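You operate a simulated robot arm through the tools that you are given. There is no shell and no other tool.

The job below is to be done with a simulated robot arm. You get a single attempt, and the scene is never put back.

## Task
Find the scratched plate under the lamp, mark it in blue crayon and put it in the orange sliding tray.
Fine: the scratches show only with the black bench lamp on (yellow switch); wax along its paper strip; crayon back in its cup; lamp off at the end.
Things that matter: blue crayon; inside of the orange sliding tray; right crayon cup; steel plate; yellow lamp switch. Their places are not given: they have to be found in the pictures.

The check looks at the end state, three seconds after you hand in, the way a careful person would. Anything else that was tipped, shoved, dropped, spilled or broken makes it a failure.

## Robot
A 7-joint arm with a two-finger parallel gripper, fixed in place. Base frame: the origin is at the foot of the arm, x ahead of it, y to its left, z up; the work surface is at about z = 852. Readings come in mm, degrees, newtons and seconds.
Its first joint turns from -149.0 to 149.0 degrees. Payload 3.5 kg.
Tool frame: the origin (TCP) lies between the finger pads and is the grasp point; the fingertips stand 23 mm ahead of it; z points along the fingers, y is the line along which they close. The gripper opens to 94 mm. The fingers are 38 mm wide and 10 mm thick; the gripper's body (54 by 96 mm) begins 39 mm behind the TCP.
Orientation is that of the tool frame in the base frame, as [roll, pitch, yaw] about the fixed x, y, z axes, in that order (R = Rz(yaw) Ry(pitch) Rx(roll)). With the fingers straight down and closing along the base's y, the tool's x points along the base's -x, its y along +y and its z along -z.

## Interface
- The arm moves only by the tool step_arm. Its argument "targets" is a list of rows, each an object of numbers (a shift or turn left out is 0, a gripper value left out holds the last): "wx", "wy", "wz": the turn, a rotation vector about the base's x, y, z in degrees; "dx", "dy", "dz": the shift along the base's x, y, z in mm; "hand": the opening in per cent of the stroke, from 0 (shut) to 100 (fully open). In form: [{"wx": .., "wy": .., "wz": .., "dx": .., "dy": .., "dz": .., "hand": ..}, ...]. A call has 1 to 20 rows; each row shifts and turns the commanded pose from where the row before left it. Each row takes 0.2 s and may step no farther than 50 mm and 8.6 degrees from the row before; otherwise, or with a gripper value out of range, the whole call is refused. Where a pose cannot be reached the arm comes as near as it can. A force on the tool above 90 N (or 10 N above the force at the start of the call, whichever is more), or a blocked arm, ends the call early, and 0.2 s more pass. Each finger travels about 153 mm/s and halts on what it meets, pressing with about 21 N; the grip force reading is that of the motor and also rises with nothing between the fingers. The clock runs only during rows and for 0.2 s after the last one: add rows that do not move to give the fingers time. The reply holds the time, the measured pose of the TCP, the force on the tool along the base axes, the opening and the grip force, in the units named above and with some noise, with the torque about the TCP (base axes, N m) and any sound that the robot's microphone picked up.
- Cameras (640 x 400 px; columns grow to the right, rows downward): "scene" is fixed at [41.7, 649.7, 1440.7]; the picture's right is [0.35, -0.94, 0.00], its down [-0.46, -0.17, -0.87] and it looks along [0.81, 0.30, -0.49] (base axes); focal length 319 px, centre (320, 200). "wrist" rides on the gripper at [86, 16, -75] in the tool frame; the picture's right is [-0.18, 0.98, 0.00], its down [-0.58, -0.11, -0.81] and it looks along [-0.79, -0.15, 0.59] (tool axes); focal length 243 px, centre (320, 200).
- get_image(camera): a new picture of that camera. The clock stands still meanwhile.
- probe_pixels(camera, pixels): for up to 12 pixels [column, row] of the newest picture of that camera ("zoom" is the newest enlarged one), the place [x, y, z] in the base frame of the surface seen there, good to about 2 mm, but the place of the scene camera against the robot may be out by one fixed shift of up to 18 mm in any direction. The clock stands still meanwhile.
- close_up(camera, box): a new picture of the part [left, top, right, bottom] of that camera's present view, enlarged. The clock stands still meanwhile.
- finish_job(): hands the job in; it is judged then, once.

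Open the gripper and draw the arm clear of the work before you hand the job in, unless the task says otherwise.

The tools are called after ">>>" by a JSON object that holds its "name" and its "arguments". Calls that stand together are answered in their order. step_arm: Moves the arm, as the interface text tells. Its arguments: {"type":"object","properties":{"targets":{"type":"array","items":{"type":"object","properties":{"wx":{"type":"number"},"wy":{"type":"number"},"wz":{"type":"number"},"dx":{"type":"number"},"dy":{"type":"number"},"dz":{"type":"number"},"hand":{"type":"number"}}}}},"required":["targets"]} The other tools are called the same way: get_image (camera) takes a picture; probe_pixels (camera, pixels) gives the place of the surface under pixels of a picture; close_up (camera, box) takes an enlarged picture of a part of a camera's view; finish_job () hands the job in.

At the start:

```text
time_s: 0.0
tool_pos: [739.5, 537.0, 1189.2]
ee_rot: [180.0, 0.0, -180.0]
contact_force: [-0.1, -0.2, 0.5]
moment: [0.0, 0.03, -0.04]
width: 93.8
grip_force: 0.1
```

scene: 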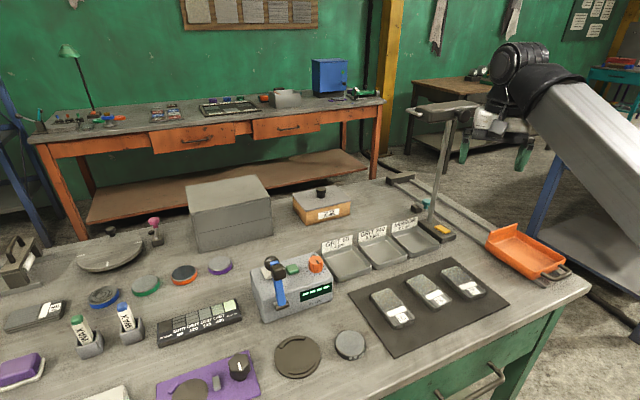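
wrist: 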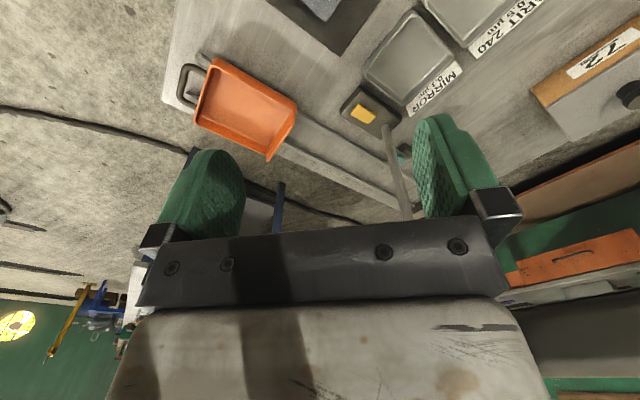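

The scene shows three steel plates on a dark mat (around 390,305; 428,290; 463,282), a lamp with a yellow switch at (440,230), an orange tray at (525,250), and two cups with crayons at (83,340) and (128,322). I'll take enlarged views to see them better.

>>> {"name": "close_up", "arguments": {"camera": "scene", "box": [340, 160, 600, 360]}}

>>> {"name": "close_up", "arguments": {"camera": "scene", "box": [0, 240, 260, 400]}}

>>> {"name": "close_up", "arguments": {"camera": "scene", "box": [380, 80, 560, 260]}}

```text
2.00 times, centred on (470, 260) of scene
```

zoom: 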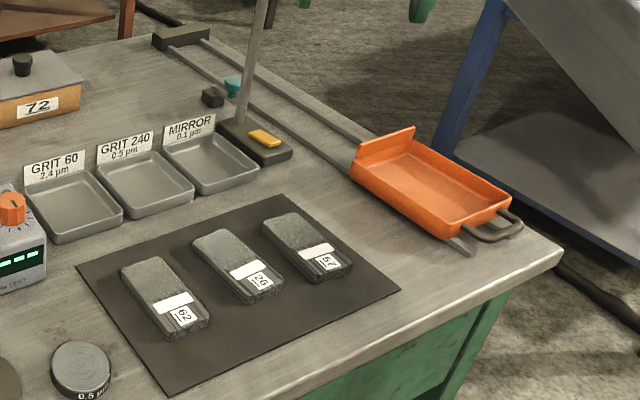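

```text
2.46 times, centred on (130, 320) of scene
```

zoom: 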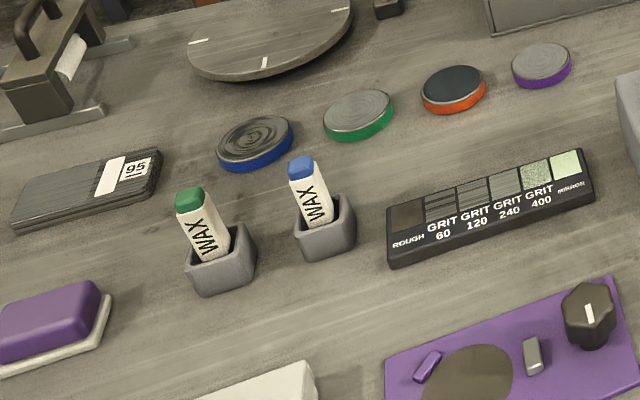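

```text
2.22 times, centred on (470, 170) of scene
```

zoom: 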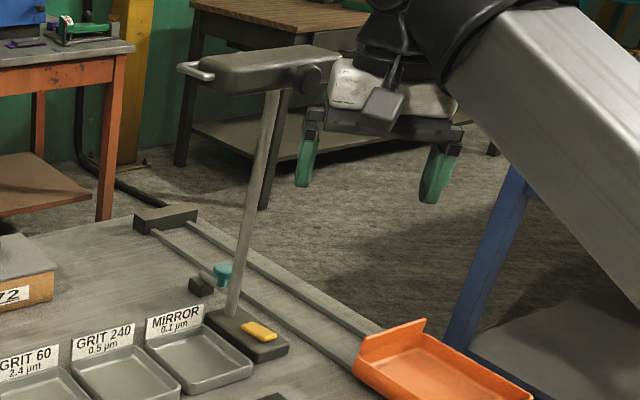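

The close-ups show the plates (62, 26, 57), the yellow rocker on the lamp foot, the blue crayon in the right-hand cup, and the tray on rails. I'll probe the main spots for positions, using the full scene picture.

>>> {"name": "probe_pixels", "arguments": {"camera": "scene", "pixels": [[441, 229], [450, 238], [428, 232], [391, 305], [429, 290], [463, 282], [516, 252], [540, 262], [503, 246], [418, 113], [470, 105], [436, 170]]}}

>>> {"name": "probe_pixels", "arguments": {"camera": "scene", "pixels": [[122, 307], [128, 322], [134, 336], [76, 322], [83, 340], [93, 350], [270, 265], [316, 265], [293, 290], [345, 262], [380, 248], [413, 238]]}}

>>> {"name": "get_image", "arguments": {"camera": "wrist"}}

```text
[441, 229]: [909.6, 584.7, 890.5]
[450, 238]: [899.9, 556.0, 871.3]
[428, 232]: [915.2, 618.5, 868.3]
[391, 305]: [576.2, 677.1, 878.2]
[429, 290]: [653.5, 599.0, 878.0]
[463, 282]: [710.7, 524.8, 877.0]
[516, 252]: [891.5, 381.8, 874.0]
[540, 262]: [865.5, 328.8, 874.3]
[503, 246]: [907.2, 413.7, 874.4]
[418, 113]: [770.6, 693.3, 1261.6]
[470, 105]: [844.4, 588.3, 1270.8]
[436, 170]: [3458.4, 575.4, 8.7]
```

```text
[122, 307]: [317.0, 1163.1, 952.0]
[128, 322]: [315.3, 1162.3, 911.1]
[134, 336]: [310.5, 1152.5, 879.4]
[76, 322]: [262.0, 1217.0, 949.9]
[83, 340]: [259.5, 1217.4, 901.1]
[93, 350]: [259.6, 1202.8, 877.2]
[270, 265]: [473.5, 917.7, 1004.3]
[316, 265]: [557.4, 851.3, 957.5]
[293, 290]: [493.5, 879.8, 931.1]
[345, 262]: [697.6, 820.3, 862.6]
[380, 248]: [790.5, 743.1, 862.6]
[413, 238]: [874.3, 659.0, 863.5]
```

```text
taken
```

wrist: 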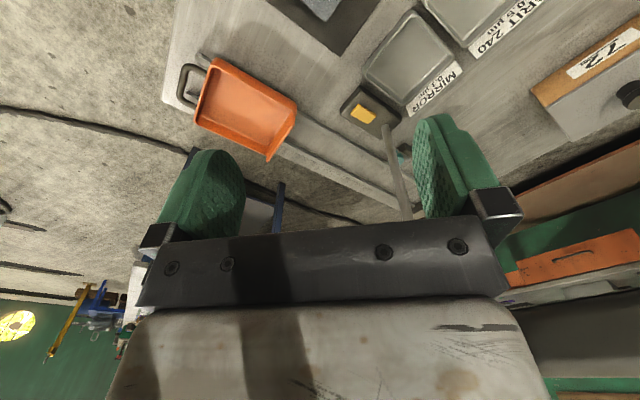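

The crayon cup lies far out (about 1200 mm from the base), so reach will need care. I'll probe the same features with the wrist camera to find the scene camera's shift: yellow switch (362,115), tray, and lamp-foot.

>>> {"name": "probe_pixels", "arguments": {"camera": "wrist", "pixels": [[362, 115], [374, 118], [351, 111], [364, 104], [361, 124], [250, 105], [225, 100], [275, 115], [410, 65], [190, 85], [235, 75], [222, 128]]}}

>>> {"name": "close_up", "arguments": {"camera": "wrist", "box": [160, 0, 480, 200]}}

>>> {"name": "close_up", "arguments": {"camera": "scene", "box": [400, 180, 480, 260]}}

>>> {"name": "close_up", "arguments": {"camera": "scene", "box": [60, 280, 180, 370]}}

```text
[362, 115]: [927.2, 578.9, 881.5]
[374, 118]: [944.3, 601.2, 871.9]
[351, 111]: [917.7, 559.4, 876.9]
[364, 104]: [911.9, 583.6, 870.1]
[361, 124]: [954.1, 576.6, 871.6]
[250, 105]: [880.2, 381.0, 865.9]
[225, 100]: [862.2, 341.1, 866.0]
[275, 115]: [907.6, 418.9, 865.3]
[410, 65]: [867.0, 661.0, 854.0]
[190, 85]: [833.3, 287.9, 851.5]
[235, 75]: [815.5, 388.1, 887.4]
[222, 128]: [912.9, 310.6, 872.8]
```

```text
2.00 times, centred on (320, 100) of wrist
```

zoom: 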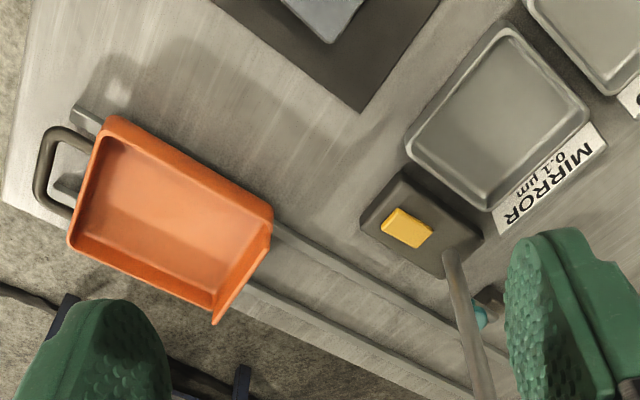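

```text
5.00 times, centred on (440, 220) of scene
```

zoom: 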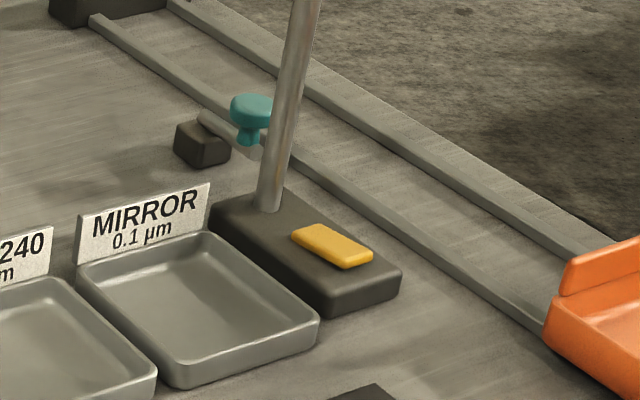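

```text
4.44 times, centred on (120, 325) of scene
```

zoom: 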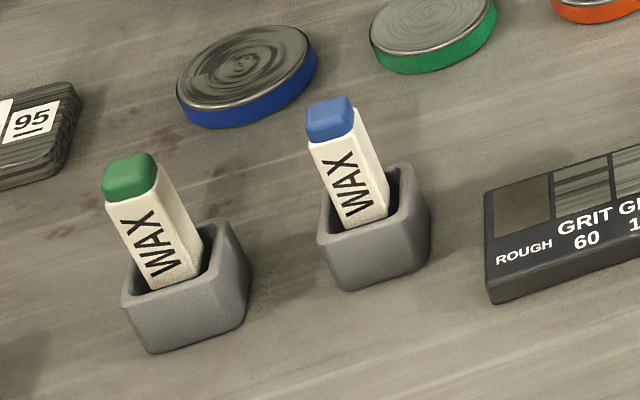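

Comparing the cameras, the scene reads about 9 mm high and is shifted some mm in x. The lamp head is near the gripper's present pose, so I'll probe lamp head/post points, and the crayon and cup, before moving.

>>> {"name": "close_up", "arguments": {"camera": "scene", "box": [390, 80, 550, 180]}}

>>> {"name": "probe_pixels", "arguments": {"camera": "scene", "pixels": [[408, 114], [425, 112], [440, 110], [455, 108], [468, 103], [460, 114], [446, 130], [443, 150], [438, 170], [432, 200], [428, 218], [480, 115]]}}

>>> {"name": "probe_pixels", "arguments": {"camera": "scene", "pixels": [[120, 305], [124, 303], [122, 312], [125, 320], [128, 327], [130, 316], [132, 332], [124, 335], [140, 333], [122, 328], [141, 322], [138, 315]]}}

```text
4.00 times, centred on (470, 130) of scene
```

zoom: 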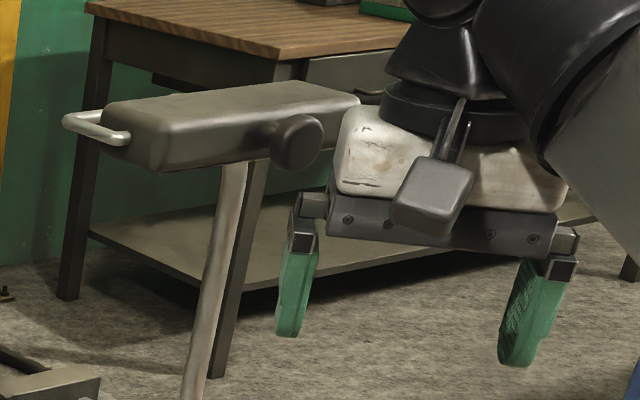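

```text
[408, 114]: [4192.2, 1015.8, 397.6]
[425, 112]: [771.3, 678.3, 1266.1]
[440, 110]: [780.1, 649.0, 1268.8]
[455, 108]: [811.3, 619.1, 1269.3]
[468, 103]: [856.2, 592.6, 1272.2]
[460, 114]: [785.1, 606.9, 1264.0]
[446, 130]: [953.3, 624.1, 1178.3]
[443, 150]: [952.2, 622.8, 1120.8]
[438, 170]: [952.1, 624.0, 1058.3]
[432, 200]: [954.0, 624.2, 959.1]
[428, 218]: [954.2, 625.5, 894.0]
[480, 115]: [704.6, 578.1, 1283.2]
```

```text
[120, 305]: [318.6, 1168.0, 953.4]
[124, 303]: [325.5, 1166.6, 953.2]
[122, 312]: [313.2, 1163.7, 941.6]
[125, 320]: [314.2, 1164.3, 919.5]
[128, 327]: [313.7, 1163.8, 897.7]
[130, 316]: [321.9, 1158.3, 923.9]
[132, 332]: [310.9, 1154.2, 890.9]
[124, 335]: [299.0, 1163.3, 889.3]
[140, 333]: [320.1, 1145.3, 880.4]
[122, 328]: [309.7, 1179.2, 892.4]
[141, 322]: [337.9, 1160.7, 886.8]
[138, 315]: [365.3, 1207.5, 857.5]
```

The lamp head is a bar reaching from its post (about 967,620) toward the robot at z about 1215–1265, just beside the gripper. I'll first back off toward -x and -y away from it, then look again from a clearer pose.

>>> {"name": "step_arm", "arguments": {"targets": [{"dx": -30, "dy": -30}, {"dx": -30, "dy": -30, "dz": -20}, {"dx": 0, "dy": -20, "dz": -40}, {"dz": -40}, {}]}}

>>> {"name": "get_image", "arguments": {"camera": "scene"}}

>>> {"name": "get_image", "arguments": {"camera": "wrist"}}

```text
time_s: 1.2
tool_pos: [684.7, 453.7, 1090.8]
ee_rot: [-179.9, 0.1, -180.0]
contact_force: [-0.2, 0.2, 0.0]
moment: [0.0, 0.0, 0.0]
width: 94.1
grip_force: 0.1
```

```text
taken
```

scene: 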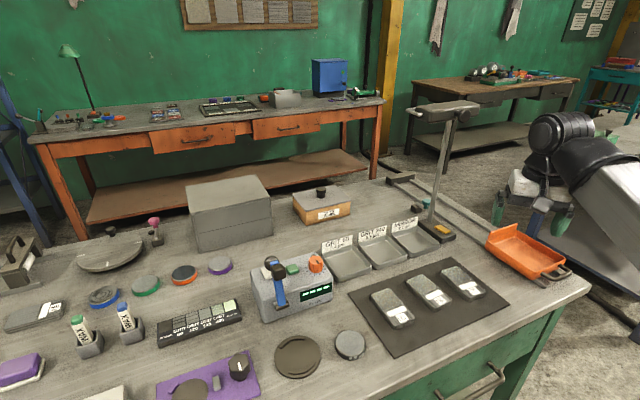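

```text
taken
```

wrist: 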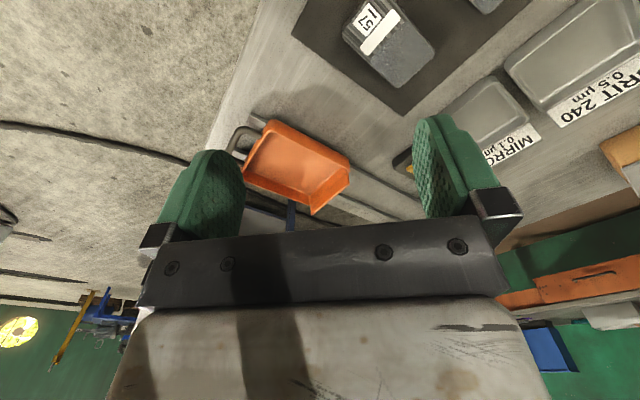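

The lamp is now unobstructed in the scene view. I'll enlarge the lamp head and its foot, and probe both for precise dimensions.

>>> {"name": "close_up", "arguments": {"camera": "scene", "box": [395, 80, 495, 150]}}

>>> {"name": "probe_pixels", "arguments": {"camera": "scene", "pixels": [[418, 108], [422, 117], [450, 116], [462, 114], [476, 104], [470, 101], [412, 110], [458, 118], [600, 160], [560, 130], [530, 195], [620, 200]]}}

```text
5.71 times, centred on (445, 115) of scene
```

zoom: 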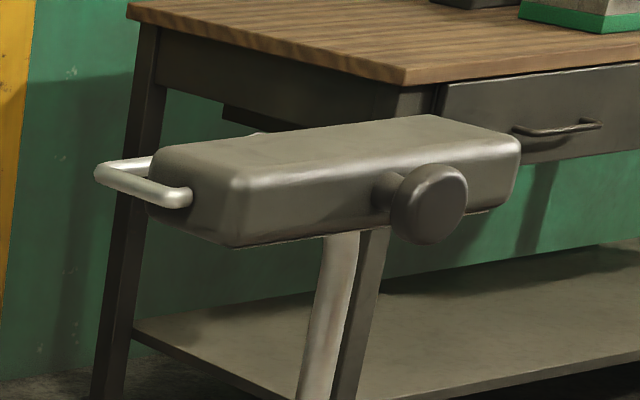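

```text
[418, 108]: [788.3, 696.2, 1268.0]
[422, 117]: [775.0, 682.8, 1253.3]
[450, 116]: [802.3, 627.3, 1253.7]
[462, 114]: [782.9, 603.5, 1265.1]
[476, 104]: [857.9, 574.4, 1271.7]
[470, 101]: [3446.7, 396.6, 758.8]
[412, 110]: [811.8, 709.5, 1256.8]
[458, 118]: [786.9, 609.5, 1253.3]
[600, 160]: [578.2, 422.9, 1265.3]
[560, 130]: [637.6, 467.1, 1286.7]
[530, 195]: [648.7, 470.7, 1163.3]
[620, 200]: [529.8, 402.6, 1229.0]
```

The lamp head is well above the bench and clear of a tilted tool approaching the foot. I'll match features between cameras (plate 57's strip, MIRROR tray label, orange tray) to fix the scene shift.

>>> {"name": "close_up", "arguments": {"camera": "wrist", "box": [220, 0, 540, 200]}}

>>> {"name": "probe_pixels", "arguments": {"camera": "zoom", "pixels": [[318, 100], [356, 34], [283, 82], [248, 66], [425, 128], [307, 0], [365, 225], [100, 240], [255, 320], [520, 320], [640, 255], [590, 265]]}}

```text
2.00 times, centred on (380, 100) of wrist
```

zoom: 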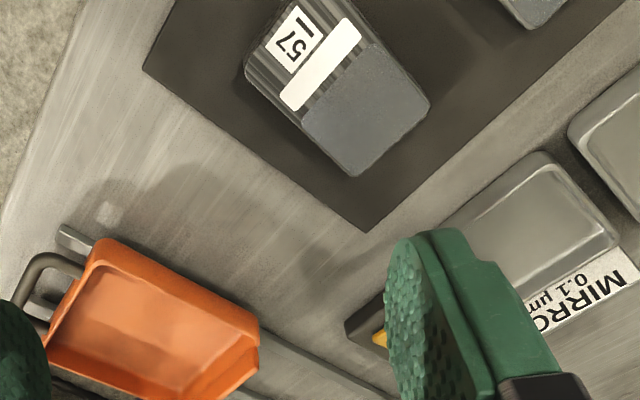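

```text
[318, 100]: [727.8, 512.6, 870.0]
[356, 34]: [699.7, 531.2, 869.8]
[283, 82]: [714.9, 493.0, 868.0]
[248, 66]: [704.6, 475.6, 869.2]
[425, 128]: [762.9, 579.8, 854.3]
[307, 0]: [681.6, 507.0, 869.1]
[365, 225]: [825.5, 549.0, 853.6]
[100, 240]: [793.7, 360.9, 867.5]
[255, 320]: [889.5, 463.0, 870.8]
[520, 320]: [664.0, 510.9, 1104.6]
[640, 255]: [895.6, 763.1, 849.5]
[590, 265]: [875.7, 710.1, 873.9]
```

I'll probe matching points in the scene: the mat's far corner near (452,257), plate 57's strip ends, and other mat corners.

>>> {"name": "close_up", "arguments": {"camera": "scene", "box": [350, 240, 510, 350]}}

>>> {"name": "probe_pixels", "arguments": {"camera": "scene", "pixels": [[452, 259], [450, 257], [507, 303], [400, 354], [350, 292], [469, 287]]}}

>>> {"name": "probe_pixels", "arguments": {"camera": "zoom", "pixels": [[155, 200], [240, 240], [320, 310]]}}

```text
3.64 times, centred on (430, 295) of scene
```

zoom: 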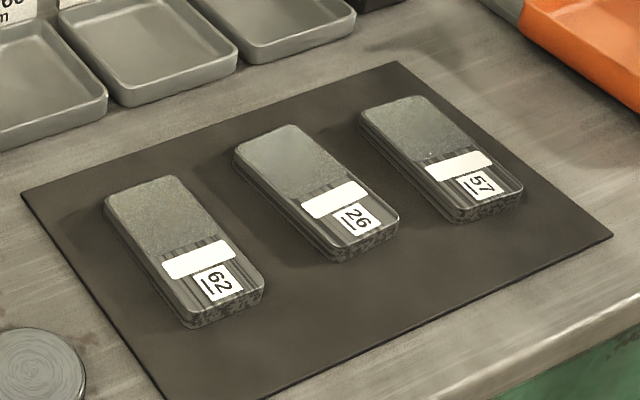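

```text
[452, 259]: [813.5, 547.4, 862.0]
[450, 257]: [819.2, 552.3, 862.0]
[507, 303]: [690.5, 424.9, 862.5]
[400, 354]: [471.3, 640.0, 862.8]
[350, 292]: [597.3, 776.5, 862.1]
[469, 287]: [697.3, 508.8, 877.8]
```

```text
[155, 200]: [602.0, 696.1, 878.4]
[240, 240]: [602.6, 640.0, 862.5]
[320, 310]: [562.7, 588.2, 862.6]
```

The shift is about (+11, +1, -9) mm from scene to robot. Now I'll zoom in on the yellow rocker to see how it is tilted and which way its long axis runs.

>>> {"name": "close_up", "arguments": {"camera": "scene", "box": [420, 215, 460, 245]}}

>>> {"name": "probe_pixels", "arguments": {"camera": "zoom", "pixels": [[200, 160], [260, 180], [320, 200], [380, 230], [440, 250], [300, 150], [360, 240], [100, 200], [250, 300], [450, 330], [550, 280], [480, 290]]}}

```text
13.33 times, centred on (440, 230) of scene
```

zoom: 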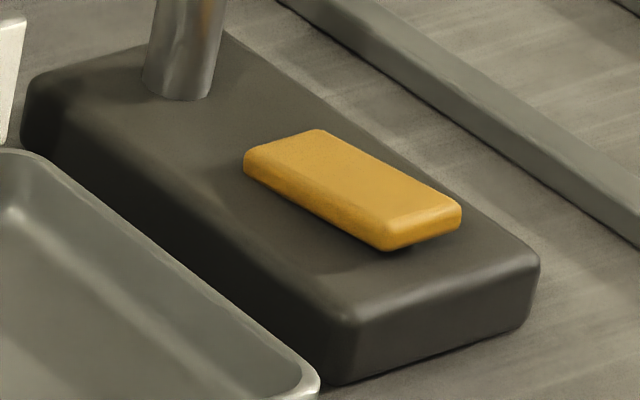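

```text
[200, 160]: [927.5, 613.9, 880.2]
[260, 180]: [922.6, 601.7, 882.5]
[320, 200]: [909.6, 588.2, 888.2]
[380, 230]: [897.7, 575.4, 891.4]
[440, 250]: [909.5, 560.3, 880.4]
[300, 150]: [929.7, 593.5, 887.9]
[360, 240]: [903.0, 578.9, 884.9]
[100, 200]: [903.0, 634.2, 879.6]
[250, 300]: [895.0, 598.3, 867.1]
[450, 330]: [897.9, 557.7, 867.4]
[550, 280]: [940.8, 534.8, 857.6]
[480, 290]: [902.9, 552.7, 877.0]
```

The rocker's end away from the post (near zoom (420,225)) stands raised, with a shadow under it, so that end should be pressed: about (918,571,882) in robot frame. I'll lower, close the hand, yaw by -45° and move above that, staying below the lamp head.

>>> {"name": "step_arm", "arguments": {"targets": [{"dz": -45, "hand": 0, "wz": -7.5}, {"dz": -45, "wz": -7.5}, {"dz": -40, "wz": -7.5}, {"dx": 35, "dy": 17, "wz": -7.5}, {"dx": 39, "dy": 19.5, "wz": -7.5}, {"dx": 39, "dy": 19.5, "wz": -7.5}, {"dx": 39, "dy": 19.5}, {"dx": 35, "dy": 18}, {"dx": 20, "dy": 10}, {}]}}

>>> {"name": "get_image", "arguments": {"camera": "scene"}}

>>> {"name": "get_image", "arguments": {"camera": "wrist"}}

```text
time_s: 3.4
tool_pos: [886.8, 560.5, 959.1]
ee_rot: [-180.0, 0.1, 135.0]
contact_force: [1.0, 0.3, -0.5]
moment: [0.01, 0.0, 0.01]
width: 0.0
grip_force: 20.9
```

```text
taken
```

scene: 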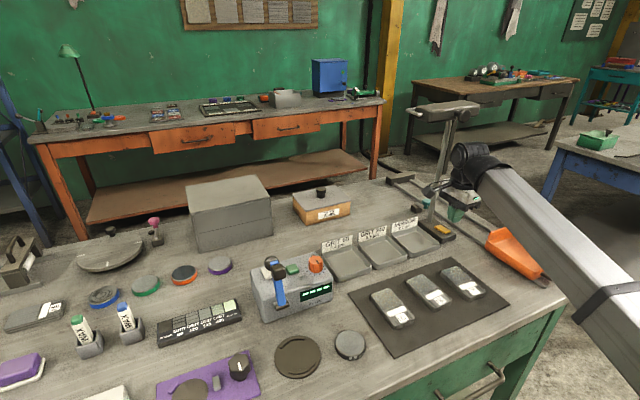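

```text
taken
```

wrist: 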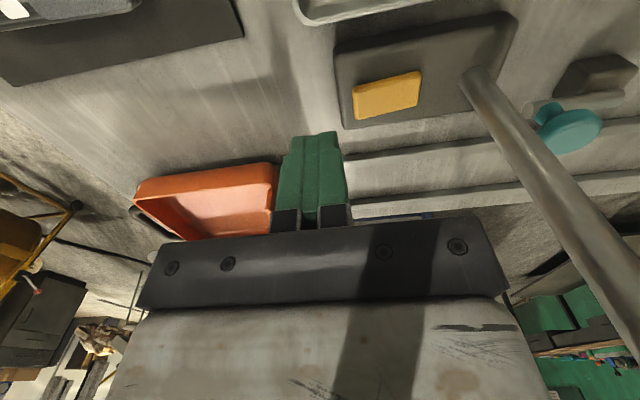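

The rocker is clearly seen by the wrist camera now at (355–420, 70–118). I'll probe its surface and the post's place.

>>> {"name": "close_up", "arguments": {"camera": "wrist", "box": [320, 0, 540, 140]}}

>>> {"name": "probe_pixels", "arguments": {"camera": "wrist", "pixels": [[360, 92], [365, 98], [376, 96], [388, 95], [400, 92], [414, 85], [417, 76], [358, 105], [345, 85], [478, 85], [500, 120], [440, 60]]}}

```text
2.86 times, centred on (430, 70) of wrist
```

zoom: 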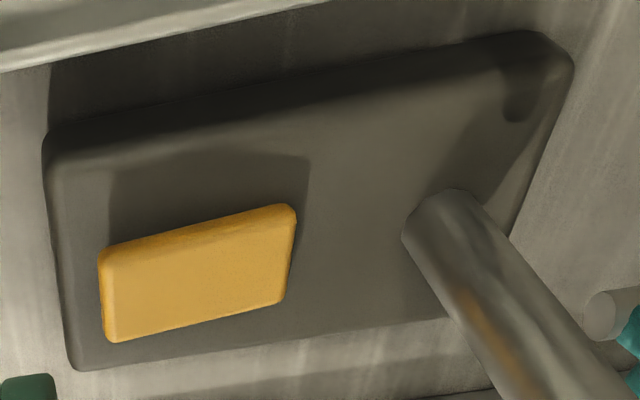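

```text
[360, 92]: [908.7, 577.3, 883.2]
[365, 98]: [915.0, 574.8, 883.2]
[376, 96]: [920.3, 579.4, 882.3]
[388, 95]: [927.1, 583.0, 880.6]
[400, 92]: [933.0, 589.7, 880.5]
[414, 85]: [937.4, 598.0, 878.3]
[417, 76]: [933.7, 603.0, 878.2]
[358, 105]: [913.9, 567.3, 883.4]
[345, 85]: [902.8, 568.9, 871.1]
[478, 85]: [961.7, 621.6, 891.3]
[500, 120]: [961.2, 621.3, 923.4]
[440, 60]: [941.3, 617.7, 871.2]
```

The rocker's raised end is at z about 883 around (912,570), its centre about (926,584). The measured pose differs a few mm from commanded, so I'll let it settle and check whether that is a reach limit.

>>> {"name": "step_arm", "arguments": {"targets": [{}, {}]}}

```text
time_s: 4.0
tool_pos: [886.4, 560.6, 958.4]
ee_rot: [-180.0, 0.2, 135.0]
contact_force: [0.6, -0.4, -0.6]
moment: [0.03, -0.02, 0.0]
width: 0.0
grip_force: 21.4
```

The vertical pose is at its reach limit here, so I'll tilt the tool outward 30° about the axis (0.53,-0.85,0), which pulls the wrist back, and check the pose.

>>> {"name": "step_arm", "arguments": {"targets": [{"wx": 3.98, "wy": -6.36}, {"wx": 3.98, "wy": -6.36}, {"wx": 3.98, "wy": -6.36}, {"wx": 3.98, "wy": -6.36}, {}, {}]}}

>>> {"name": "get_image", "arguments": {"camera": "wrist"}}

>>> {"name": "get_image", "arguments": {"camera": "scene"}}

```text
time_s: 5.4
tool_pos: [886.3, 560.3, 959.1]
ee_rot: [150.6, 6.5, 133.4]
contact_force: [0.0, -0.2, -0.4]
moment: [-0.01, -0.02, 0.01]
width: 0.0
grip_force: 20.8
```

```text
taken
```

wrist: 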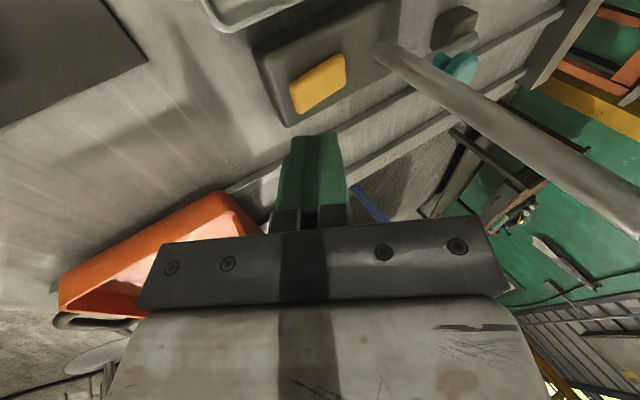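

```text
taken
```

scene: 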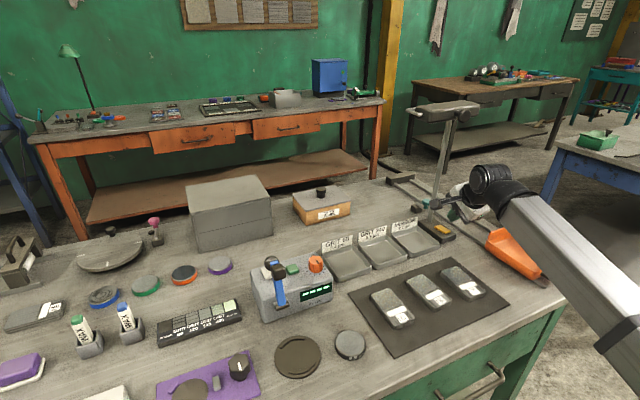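

The pose tracks the command exactly, so there is no reach problem. The lowest finger edge is about 25 mm under the TCP; I'll move over the raised end (TCP 915,574) and down to just above it.

>>> {"name": "step_arm", "arguments": {"targets": [{"dx": 28.5, "dy": 13.5}, {"dz": -25}, {"dz": -16}, {}, {}]}}

>>> {"name": "get_image", "arguments": {"camera": "wrist"}}

>>> {"name": "close_up", "arguments": {"camera": "scene", "box": [400, 170, 500, 250]}}

```text
time_s: 6.6
tool_pos: [914.0, 573.4, 917.0]
ee_rot: [150.6, 6.5, 133.4]
contact_force: [0.6, -0.4, 0.0]
moment: [-0.01, -0.01, 0.01]
width: 0.2
grip_force: 20.6
```

```text
taken
```

wrist: 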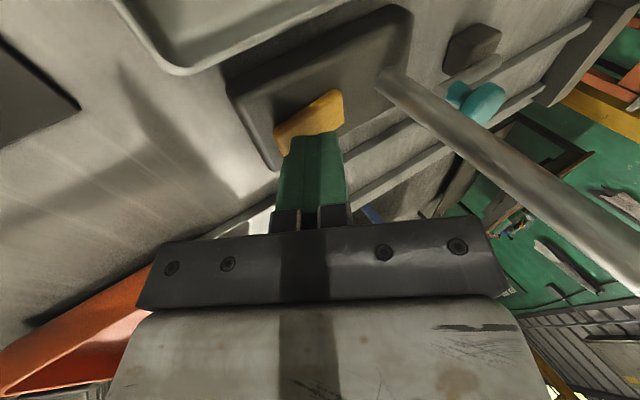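

```text
5.00 times, centred on (450, 210) of scene
```

zoom: 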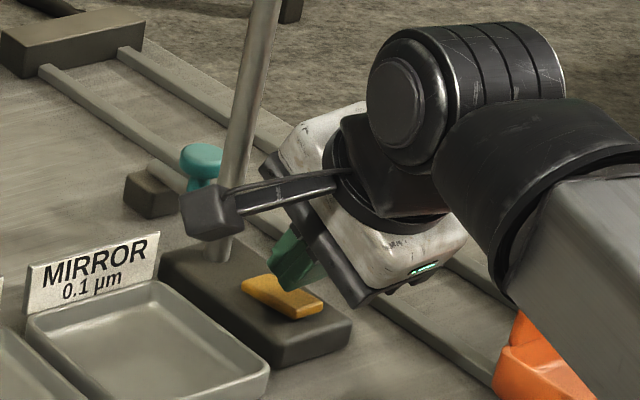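

The fingertips sit over the raised part of the rocker (wrist picture around (310,130)). I'll press down gently in small steps, watching force and sound.

>>> {"name": "step_arm", "arguments": {"targets": [{"dz": -3}, {"dz": -3}, {"dz": -2}, {}]}}

```text
time_s: 7.6
tool_pos: [915.1, 574.5, 909.6]
ee_rot: [150.4, 6.5, 133.3]
contact_force: [0.1, 0.4, 0.1]
moment: [0.0, 0.0, 0.01]
width: 0.0
grip_force: 21.0
```

No contact yet at TCP z 909.6; I'll go on down in small steps.

>>> {"name": "step_arm", "arguments": {"targets": [{"dz": -1.5}, {"dz": -1.5}, {}]}}

```text
time_s: 8.4
tool_pos: [915.0, 573.2, 906.3]
ee_rot: [150.6, 6.6, 133.2]
contact_force: [-1.1, -0.3, 0.8]
moment: [-0.03, 0.01, 0.0]
width: 0.0
grip_force: 21.1
```

A trace of force (about 1 N) appears at z 906, likely the first touch. I'll press 1.5 mm further at a time.

>>> {"name": "step_arm", "arguments": {"targets": [{"dz": -1.5}, {"dz": -1.5}, {}]}}

>>> {"name": "close_up", "arguments": {"camera": "scene", "box": [400, 170, 500, 250]}}

```text
time_s: 9.2
tool_pos: [915.0, 572.9, 905.4]
ee_rot: [150.5, 6.5, 133.3]
contact_force: [0.1, 0.9, 9.4]
moment: [0.09, 0.01, 0.01]
width: 0.0
grip_force: 20.7
heard: click
```

```text
5.00 times, centred on (450, 210) of scene
```

zoom: 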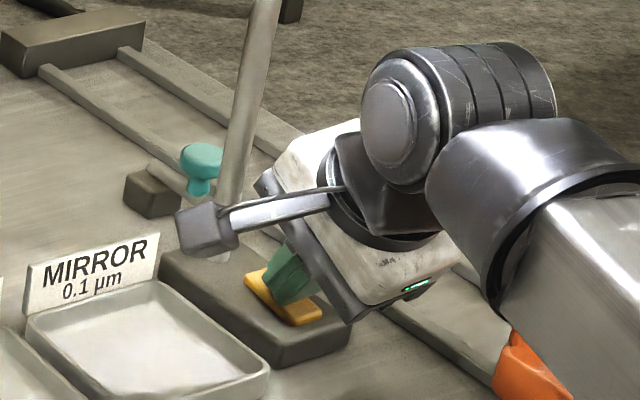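

A click was heard and the arm is brightly lit, so the lamp is on. I'll lift off the rocker and look at the plates.

>>> {"name": "step_arm", "arguments": {"targets": [{"dz": 15}, {"dz": 30}, {"dx": -35, "dy": -30, "dz": 10}, {"dx": -40, "dy": -30}, {"dx": -40, "dy": -30}, {}]}}

>>> {"name": "get_image", "arguments": {"camera": "scene"}}

>>> {"name": "close_up", "arguments": {"camera": "scene", "box": [350, 240, 510, 350]}}

```text
time_s: 10.6
tool_pos: [801.3, 483.2, 961.3]
ee_rot: [150.6, 6.5, 133.3]
contact_force: [-0.5, 0.2, -0.2]
moment: [0.01, -0.04, 0.01]
width: 0.0
grip_force: 21.4
```

```text
taken
```

scene: 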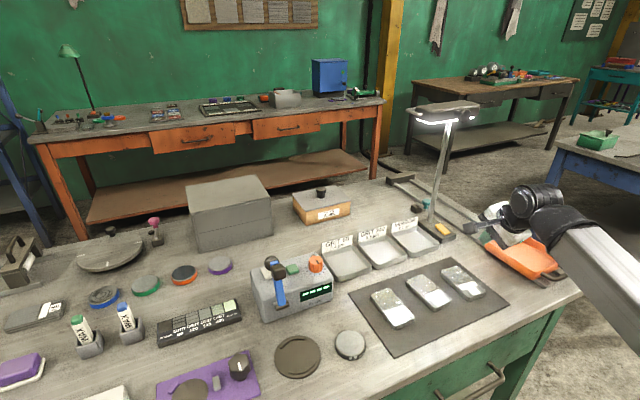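

```text
3.64 times, centred on (430, 295) of scene
```

zoom: 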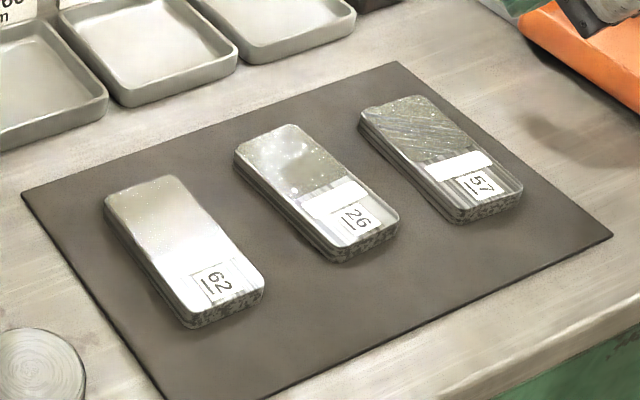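

The lamp is on: plate 57 shows line marks, 26 shows spots, 62 is nearly clean. I'll zoom in on each to be sure.

>>> {"name": "close_up", "arguments": {"camera": "scene", "box": [438, 258, 486, 300]}}

>>> {"name": "close_up", "arguments": {"camera": "scene", "box": [404, 268, 454, 312]}}

>>> {"name": "close_up", "arguments": {"camera": "scene", "box": [366, 280, 420, 330]}}

```text
9.52 times, centred on (462, 279) of scene
```

zoom: 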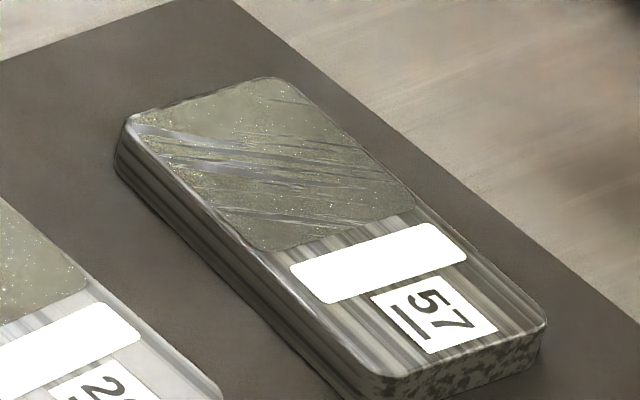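

```text
9.09 times, centred on (429, 290) of scene
```

zoom: 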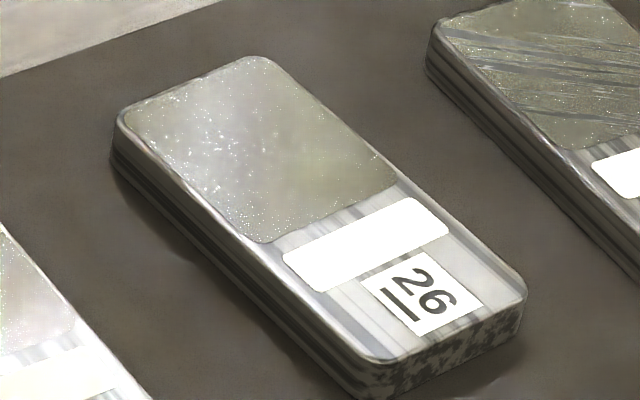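

```text
8.00 times, centred on (393, 305) of scene
```

zoom: 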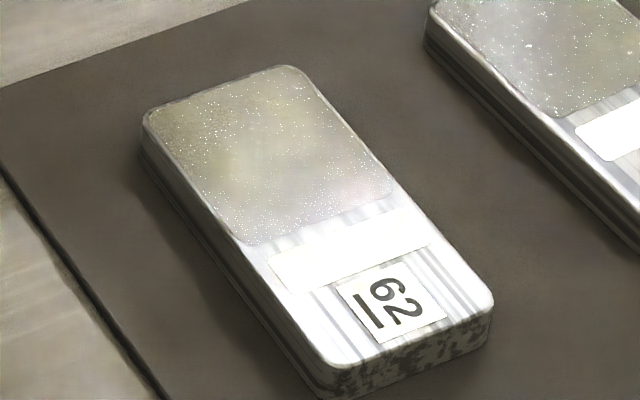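

Plate 57 clearly carries long scratch lines; 26 and 62 show only specks. Plate 57 is the one. Next the blue crayon: I'll enlarge it and probe its faces and its cup.

>>> {"name": "close_up", "arguments": {"camera": "scene", "box": [106, 292, 154, 352]}}

>>> {"name": "get_image", "arguments": {"camera": "wrist"}}

```text
6.67 times, centred on (130, 322) of scene
```

zoom: 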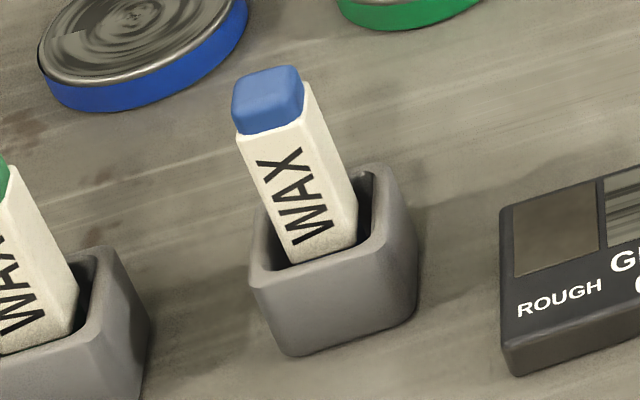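

```text
taken
```

wrist: 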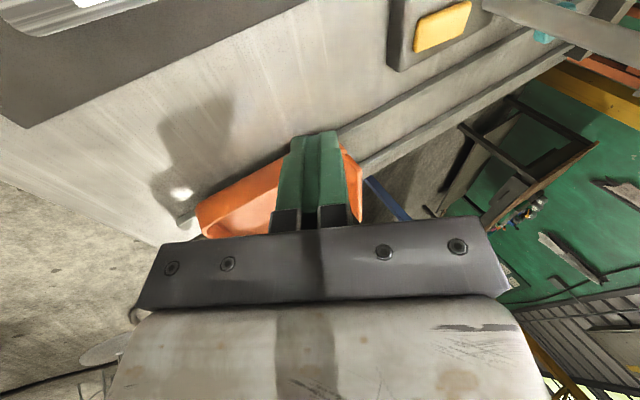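

I'll probe points on the crayon's front (WAX) face, its right face, the blue end and the cup's rim in this close-up.

>>> {"name": "probe_pixels", "arguments": {"camera": "zoom", "pixels": [[252, 160], [300, 145], [262, 200], [318, 195], [275, 240], [325, 235], [318, 140], [335, 180], [350, 225], [345, 200], [250, 110], [290, 100]]}}

>>> {"name": "probe_pixels", "arguments": {"camera": "zoom", "pixels": [[258, 82], [285, 74], [300, 90], [262, 290], [355, 268], [405, 215], [375, 175], [258, 230], [310, 270], [285, 345], [385, 320], [410, 290]]}}

```text
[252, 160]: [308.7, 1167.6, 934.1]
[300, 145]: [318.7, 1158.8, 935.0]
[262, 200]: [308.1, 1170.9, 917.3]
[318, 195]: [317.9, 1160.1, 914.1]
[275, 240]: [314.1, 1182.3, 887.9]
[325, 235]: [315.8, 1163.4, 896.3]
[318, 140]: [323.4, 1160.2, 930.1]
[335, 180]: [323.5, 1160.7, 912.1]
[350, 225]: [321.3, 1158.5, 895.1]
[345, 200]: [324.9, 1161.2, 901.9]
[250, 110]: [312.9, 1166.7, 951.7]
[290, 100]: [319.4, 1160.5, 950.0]
```

```text
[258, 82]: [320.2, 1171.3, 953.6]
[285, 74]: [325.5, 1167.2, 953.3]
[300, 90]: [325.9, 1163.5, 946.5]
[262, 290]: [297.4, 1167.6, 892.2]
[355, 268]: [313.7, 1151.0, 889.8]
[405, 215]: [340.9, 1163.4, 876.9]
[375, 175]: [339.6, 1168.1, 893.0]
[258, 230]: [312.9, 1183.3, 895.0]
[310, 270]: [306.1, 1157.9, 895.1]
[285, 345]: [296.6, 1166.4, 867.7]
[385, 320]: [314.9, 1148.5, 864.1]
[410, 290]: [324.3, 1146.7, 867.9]
```

The crayon stands upright, about 17 mm square, faces at 45° to the base axes, centred near (331,1169) with top z about 945 (robot frame), its cup rim at about z 885. I'll back away from the lamp, undo the tilt, raise, and swing round toward it with the yaw turned so the wrist camera is on the outer side.

>>> {"name": "step_arm", "arguments": {"targets": [{"dx": -40, "dy": -17, "dz": 20, "wx": -3.98, "wy": 6.36}, {"dx": -40, "dy": -17, "dz": 20, "wx": -3.98, "wy": 6.36}, {"dx": -40, "dy": -17, "dz": 20, "wx": -3.98, "wy": 6.36}, {"dx": -40, "dy": -17, "dz": 20, "wx": -3.98, "wy": 6.36}, {"dx": -41, "dy": -15, "dz": 20, "wz": -8.18}, {"dx": -28, "dy": 33, "dz": 20, "wz": -8.18}, {"dx": -28, "dy": 33, "wz": -8.18}, {"dx": -28, "dy": 33, "wz": -8.18}, {"dx": -28, "dy": 33, "wz": -8.18}, {"dx": -28, "dy": 33, "wz": -8.18}, {"dx": -30, "dy": 35, "wz": -8.18}, {"wz": -8.18}, {}, {}]}}

>>> {"name": "get_image", "arguments": {"camera": "scene"}}

```text
time_s: 13.6
tool_pos: [428.6, 599.7, 1080.9]
ee_rot: [-179.9, 0.2, 69.6]
contact_force: [0.1, -0.8, 0.3]
moment: [0.01, -0.03, -0.05]
width: 0.0
grip_force: 21.7
```

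```text
taken
```

scene: 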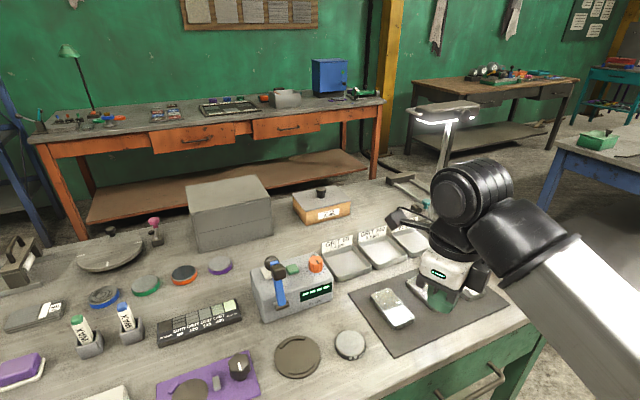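

The pose follows exactly (yaw now 69.6). I'll continue the swing, finish the yaw to 45° and tilt 45° outward, opening the hand half way, staying at z 1080.

>>> {"name": "step_arm", "arguments": {"targets": [{"dx": -36, "dy": 33, "wz": -8.2}, {"dx": -36, "dy": 33, "wz": -8.2}, {"dx": -36, "dy": 33, "wz": -8.2}, {"dx": -25, "dy": 40, "wx": 5.3, "wy": -5.3, "hand": 50}, {"dx": -20, "dy": 40, "wx": 5.3, "wy": -5.3}, {"dx": -10, "dy": 45, "wx": 5.3, "wy": -5.3}, {"dy": 45, "wx": 5.3, "wy": -5.3}, {"dy": 45, "wx": 5.3, "wy": -5.3}, {"dy": 45, "wx": 5.3, "wy": -5.3}, {}, {}, {}]}}

>>> {"name": "get_image", "arguments": {"camera": "scene"}}

>>> {"name": "get_image", "arguments": {"camera": "wrist"}}

```text
time_s: 16.2
tool_pos: [464.6, 810.1, 1093.4]
ee_rot: [162.2, -41.7, 73.1]
contact_force: [0.1, -1.1, 0.4]
moment: [0.01, 0.06, 0.02]
width: 47.2
grip_force: 0.0
out of reach, approached as far as the arm can: row 2, 3, 4, 5, 6, 7, 8, 9
```

```text
taken
```

scene: 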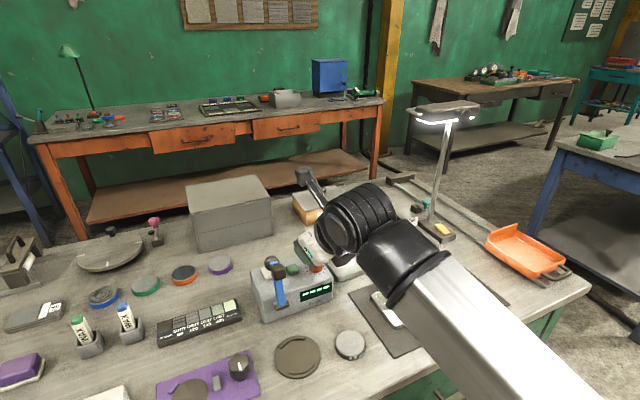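

```text
taken
```

wrist: 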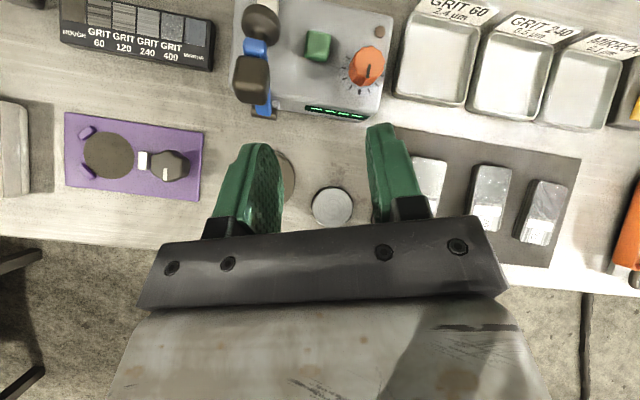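

The yaw hit a joint limit (rows 2–9 out of reach), so camera-outside is not available; I'll use the opposite wrist turn (camera on the robot side). First I'll raise a little to learn where the commanded pose stands now.

>>> {"name": "step_arm", "arguments": {"targets": [{"dz": 10}, {}, {}]}}

```text
time_s: 17.0
tool_pos: [469.2, 806.2, 1105.4]
ee_rot: [162.5, -41.7, 72.5]
contact_force: [0.5, 0.2, 0.0]
moment: [0.04, 0.03, 0.01]
width: 46.7
grip_force: 0.0
out of reach, approached as far as the arm can: row 1
```

The command still stands at the unreachable pose, so I'll run the rows backward to return to the known pose at (429,600), yaw 69.6.

>>> {"name": "step_arm", "arguments": {"targets": [{"dy": -45, "wx": -5.3, "wy": 5.3}, {"dy": -45, "wx": -5.3, "wy": 5.3}, {"dy": -45, "wx": -5.3, "wy": 5.3}, {"dx": 10, "dy": -45, "wx": -5.3, "wy": 5.3}, {"dx": 20, "dy": -40, "wx": -5.3, "wy": 5.3}, {"dx": 25, "dy": -40, "wx": -5.3, "wy": 5.3}, {"dx": 36, "dy": -33, "wz": 8.2}, {"dx": 36, "dy": -33, "wz": 8.2}, {"dx": 36, "dy": -33, "wz": 8.2}, {}, {}, {}]}}

```text
time_s: 19.6
tool_pos: [633.4, 448.3, 1106.5]
ee_rot: [-178.8, 0.0, 89.2]
contact_force: [0.0, 0.4, -0.7]
moment: [0.01, -0.02, 0.04]
width: 47.0
grip_force: 0.0
```

The command gets clamped to what was reached, so now the pose is (633,448,1106), yaw 89. I'll straighten the 1.2° lean and turn yaw the other way to 225° while moving toward (300,750).

>>> {"name": "step_arm", "arguments": {"targets": [{"wy": -1.2}, {"dx": -19, "dy": 17, "wz": 8}, {"dx": -19, "dy": 17, "wz": 8}, {"dx": -19, "dy": 17, "wz": 8}, {"dx": -19, "dy": 17, "wz": 8}, {"dx": -19, "dy": 17, "wz": 8}, {"dx": -19, "dy": 17, "wz": 8}, {"dx": -19, "dy": 17, "wz": 8}, {"dx": -19, "dy": 17, "wz": 8}, {"dx": -19, "dy": 17, "wz": 8}, {"dx": -19, "dy": 17, "wz": 8}, {"dx": -19, "dy": 17, "wz": 8}, {"dx": -19, "dy": 17, "wz": 8}, {"dx": -19, "dy": 17, "wz": 8}, {"dx": -19, "dy": 17, "wz": 8}, {"dx": -19, "dy": 17, "wz": 8}, {"dx": -19, "dy": 17, "wz": 8}, {"dx": -19, "dy": 17, "wz": 7.8}, {}, {}]}}

>>> {"name": "get_image", "arguments": {"camera": "scene"}}

>>> {"name": "get_image", "arguments": {"camera": "wrist"}}

```text
time_s: 23.8
tool_pos: [306.3, 739.3, 1102.9]
ee_rot: [-180.0, -0.1, -135.0]
contact_force: [-0.9, -0.4, 0.0]
moment: [0.05, -0.04, 0.0]
width: 47.1
grip_force: 0.0
```

```text
taken
```

scene: 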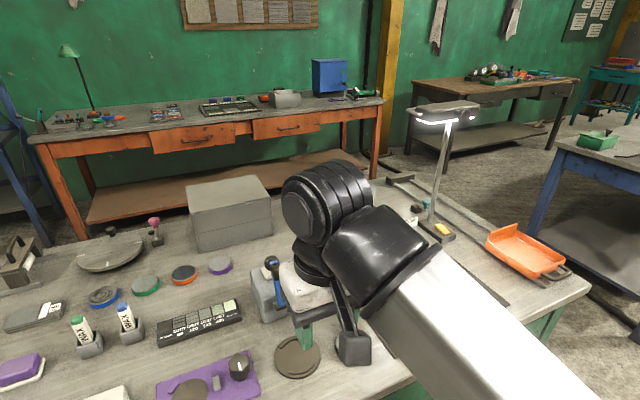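

```text
taken
```

wrist: 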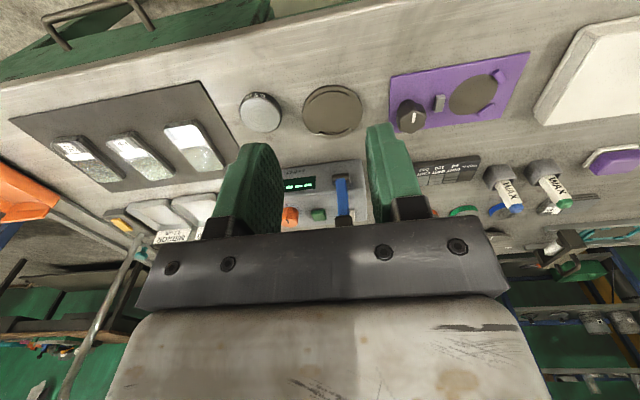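

The wrist is now turned as desired, and the wrist camera sees the crayons: blue one at (510,190). I'll zoom in and probe it in the robot frame.

>>> {"name": "close_up", "arguments": {"camera": "wrist", "box": [440, 130, 600, 230]}}

>>> {"name": "probe_pixels", "arguments": {"camera": "wrist", "pixels": [[512, 205], [510, 195], [505, 185], [516, 209], [497, 174], [490, 180], [504, 166], [555, 190], [540, 168], [530, 100], [470, 165], [570, 80]]}}

```text
4.00 times, centred on (520, 180) of wrist
```

zoom: 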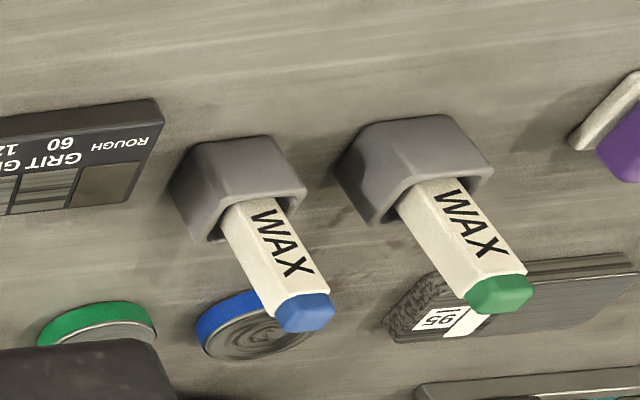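

```text
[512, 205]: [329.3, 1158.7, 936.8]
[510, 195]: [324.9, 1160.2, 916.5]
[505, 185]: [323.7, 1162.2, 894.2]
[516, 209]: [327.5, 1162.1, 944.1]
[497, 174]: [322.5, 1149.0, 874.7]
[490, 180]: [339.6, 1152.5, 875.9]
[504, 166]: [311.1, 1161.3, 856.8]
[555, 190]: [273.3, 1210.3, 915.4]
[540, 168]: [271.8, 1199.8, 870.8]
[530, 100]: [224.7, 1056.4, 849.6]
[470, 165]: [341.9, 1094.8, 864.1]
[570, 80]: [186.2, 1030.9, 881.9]
```

I'll probe the WAX face's edges in this zoom to get the crayon's centre and width in the robot frame.

>>> {"name": "probe_pixels", "arguments": {"camera": "zoom", "pixels": [[230, 215], [275, 205], [248, 255], [300, 240], [262, 280], [318, 272], [285, 312], [325, 302], [300, 325], [270, 240], [295, 165], [225, 190]]}}

>>> {"name": "probe_pixels", "arguments": {"camera": "zoom", "pixels": [[226, 225], [243, 265], [255, 285], [277, 200], [304, 238], [324, 275], [322, 318], [290, 328], [195, 220], [205, 160], [240, 200], [280, 195]]}}

```text
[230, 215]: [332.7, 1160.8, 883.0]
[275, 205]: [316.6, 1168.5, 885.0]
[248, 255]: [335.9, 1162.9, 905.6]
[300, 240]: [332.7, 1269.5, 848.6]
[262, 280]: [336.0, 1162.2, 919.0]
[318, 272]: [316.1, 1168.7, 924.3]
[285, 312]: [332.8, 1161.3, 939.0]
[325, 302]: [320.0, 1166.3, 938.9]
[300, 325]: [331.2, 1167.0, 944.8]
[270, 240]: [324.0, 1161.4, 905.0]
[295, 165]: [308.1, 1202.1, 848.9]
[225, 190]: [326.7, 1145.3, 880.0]
```

```text
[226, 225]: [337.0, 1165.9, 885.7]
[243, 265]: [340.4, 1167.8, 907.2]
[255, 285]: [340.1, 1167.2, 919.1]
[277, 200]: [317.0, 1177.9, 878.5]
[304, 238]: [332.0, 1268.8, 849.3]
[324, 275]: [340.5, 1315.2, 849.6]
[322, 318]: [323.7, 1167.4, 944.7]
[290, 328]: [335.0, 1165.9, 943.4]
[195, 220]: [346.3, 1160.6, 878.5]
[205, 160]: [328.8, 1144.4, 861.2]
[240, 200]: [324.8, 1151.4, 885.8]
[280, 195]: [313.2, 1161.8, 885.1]
```

The crayon's centre is about (329,1169), top z 945, about 18 mm square; cup rim z 885.5. I'll tilt 45° toward (0.7,0.7) while moving out to about (290,980), and check reach.

>>> {"name": "step_arm", "arguments": {"targets": [{"dx": -3, "dy": 40, "wx": 5.3, "wy": -5.3}, {"dx": -3, "dy": 40, "wx": 5.3, "wy": -5.3}, {"dx": -3, "dy": 40, "wx": 5.3, "wy": -5.3}, {"dx": -3, "dy": 40, "wx": 5.3, "wy": -5.3}, {"dx": -3, "dy": 40, "wx": 5.3, "wy": -5.3}, {"dx": -3, "dy": 40, "wx": 5.3, "wy": -5.3}, {}, {}]}}

>>> {"name": "get_image", "arguments": {"camera": "wrist"}}

```text
time_s: 25.6
tool_pos: [290.2, 976.5, 1104.1]
ee_rot: [179.9, 44.9, -134.9]
contact_force: [0.4, 0.6, 0.1]
moment: [0.02, 0.01, 0.0]
width: 46.7
grip_force: 0.0
```

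```text
taken
```

wrist: 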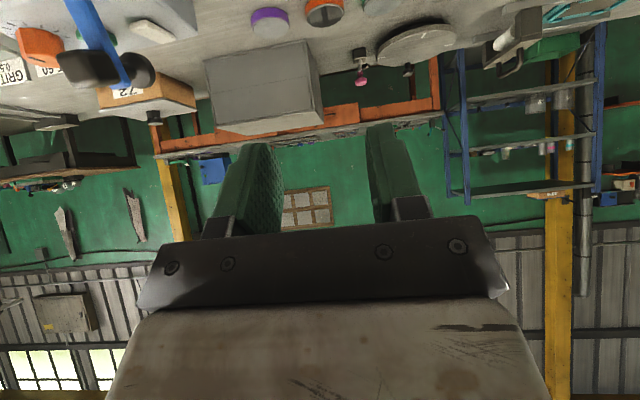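

The tilt is right and the pose tracks. I'll go on toward the pre-grasp point (289,1129,977) with the fingers half open.

>>> {"name": "step_arm", "arguments": {"targets": [{"dy": 40, "dz": -20}, {"dy": 40, "dz": -20}, {"dy": 40, "dz": -25}, {"dy": 32, "dz": -30}, {}, {}]}}

>>> {"name": "get_image", "arguments": {"camera": "scene"}}

>>> {"name": "close_up", "arguments": {"camera": "scene", "box": [40, 220, 240, 380]}}

```text
time_s: 27.0
tool_pos: [290.6, 1131.3, 1010.9]
ee_rot: [179.9, 44.9, -135.1]
contact_force: [0.7, -0.6, 1.0]
moment: [0.0, 0.01, 0.02]
width: 47.0
grip_force: 0.0
```

```text
taken
```

scene: 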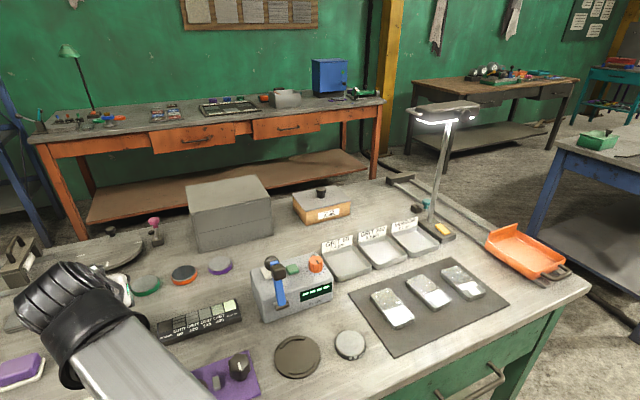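

```text
2.50 times, centred on (140, 300) of scene
```

zoom: 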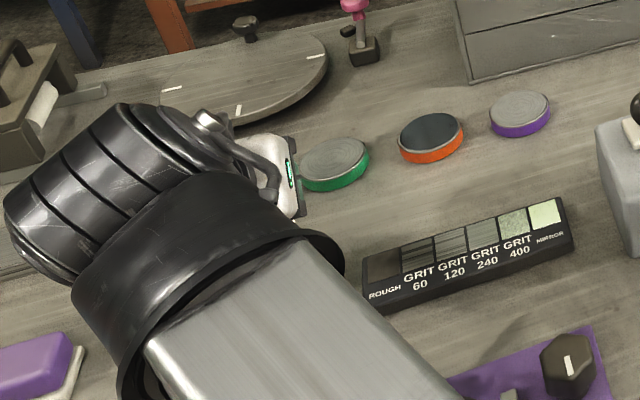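

The arm hides the crayon from the scene camera, but the reach is fine. I'll look through the wrist camera, which now looks level past the fingers.

>>> {"name": "get_image", "arguments": {"camera": "wrist"}}

```text
taken
```

wrist: 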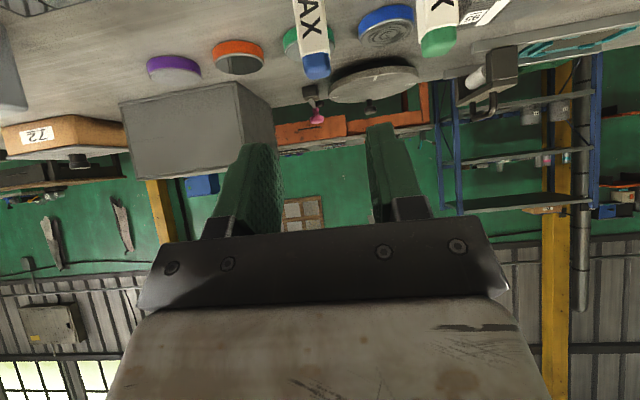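

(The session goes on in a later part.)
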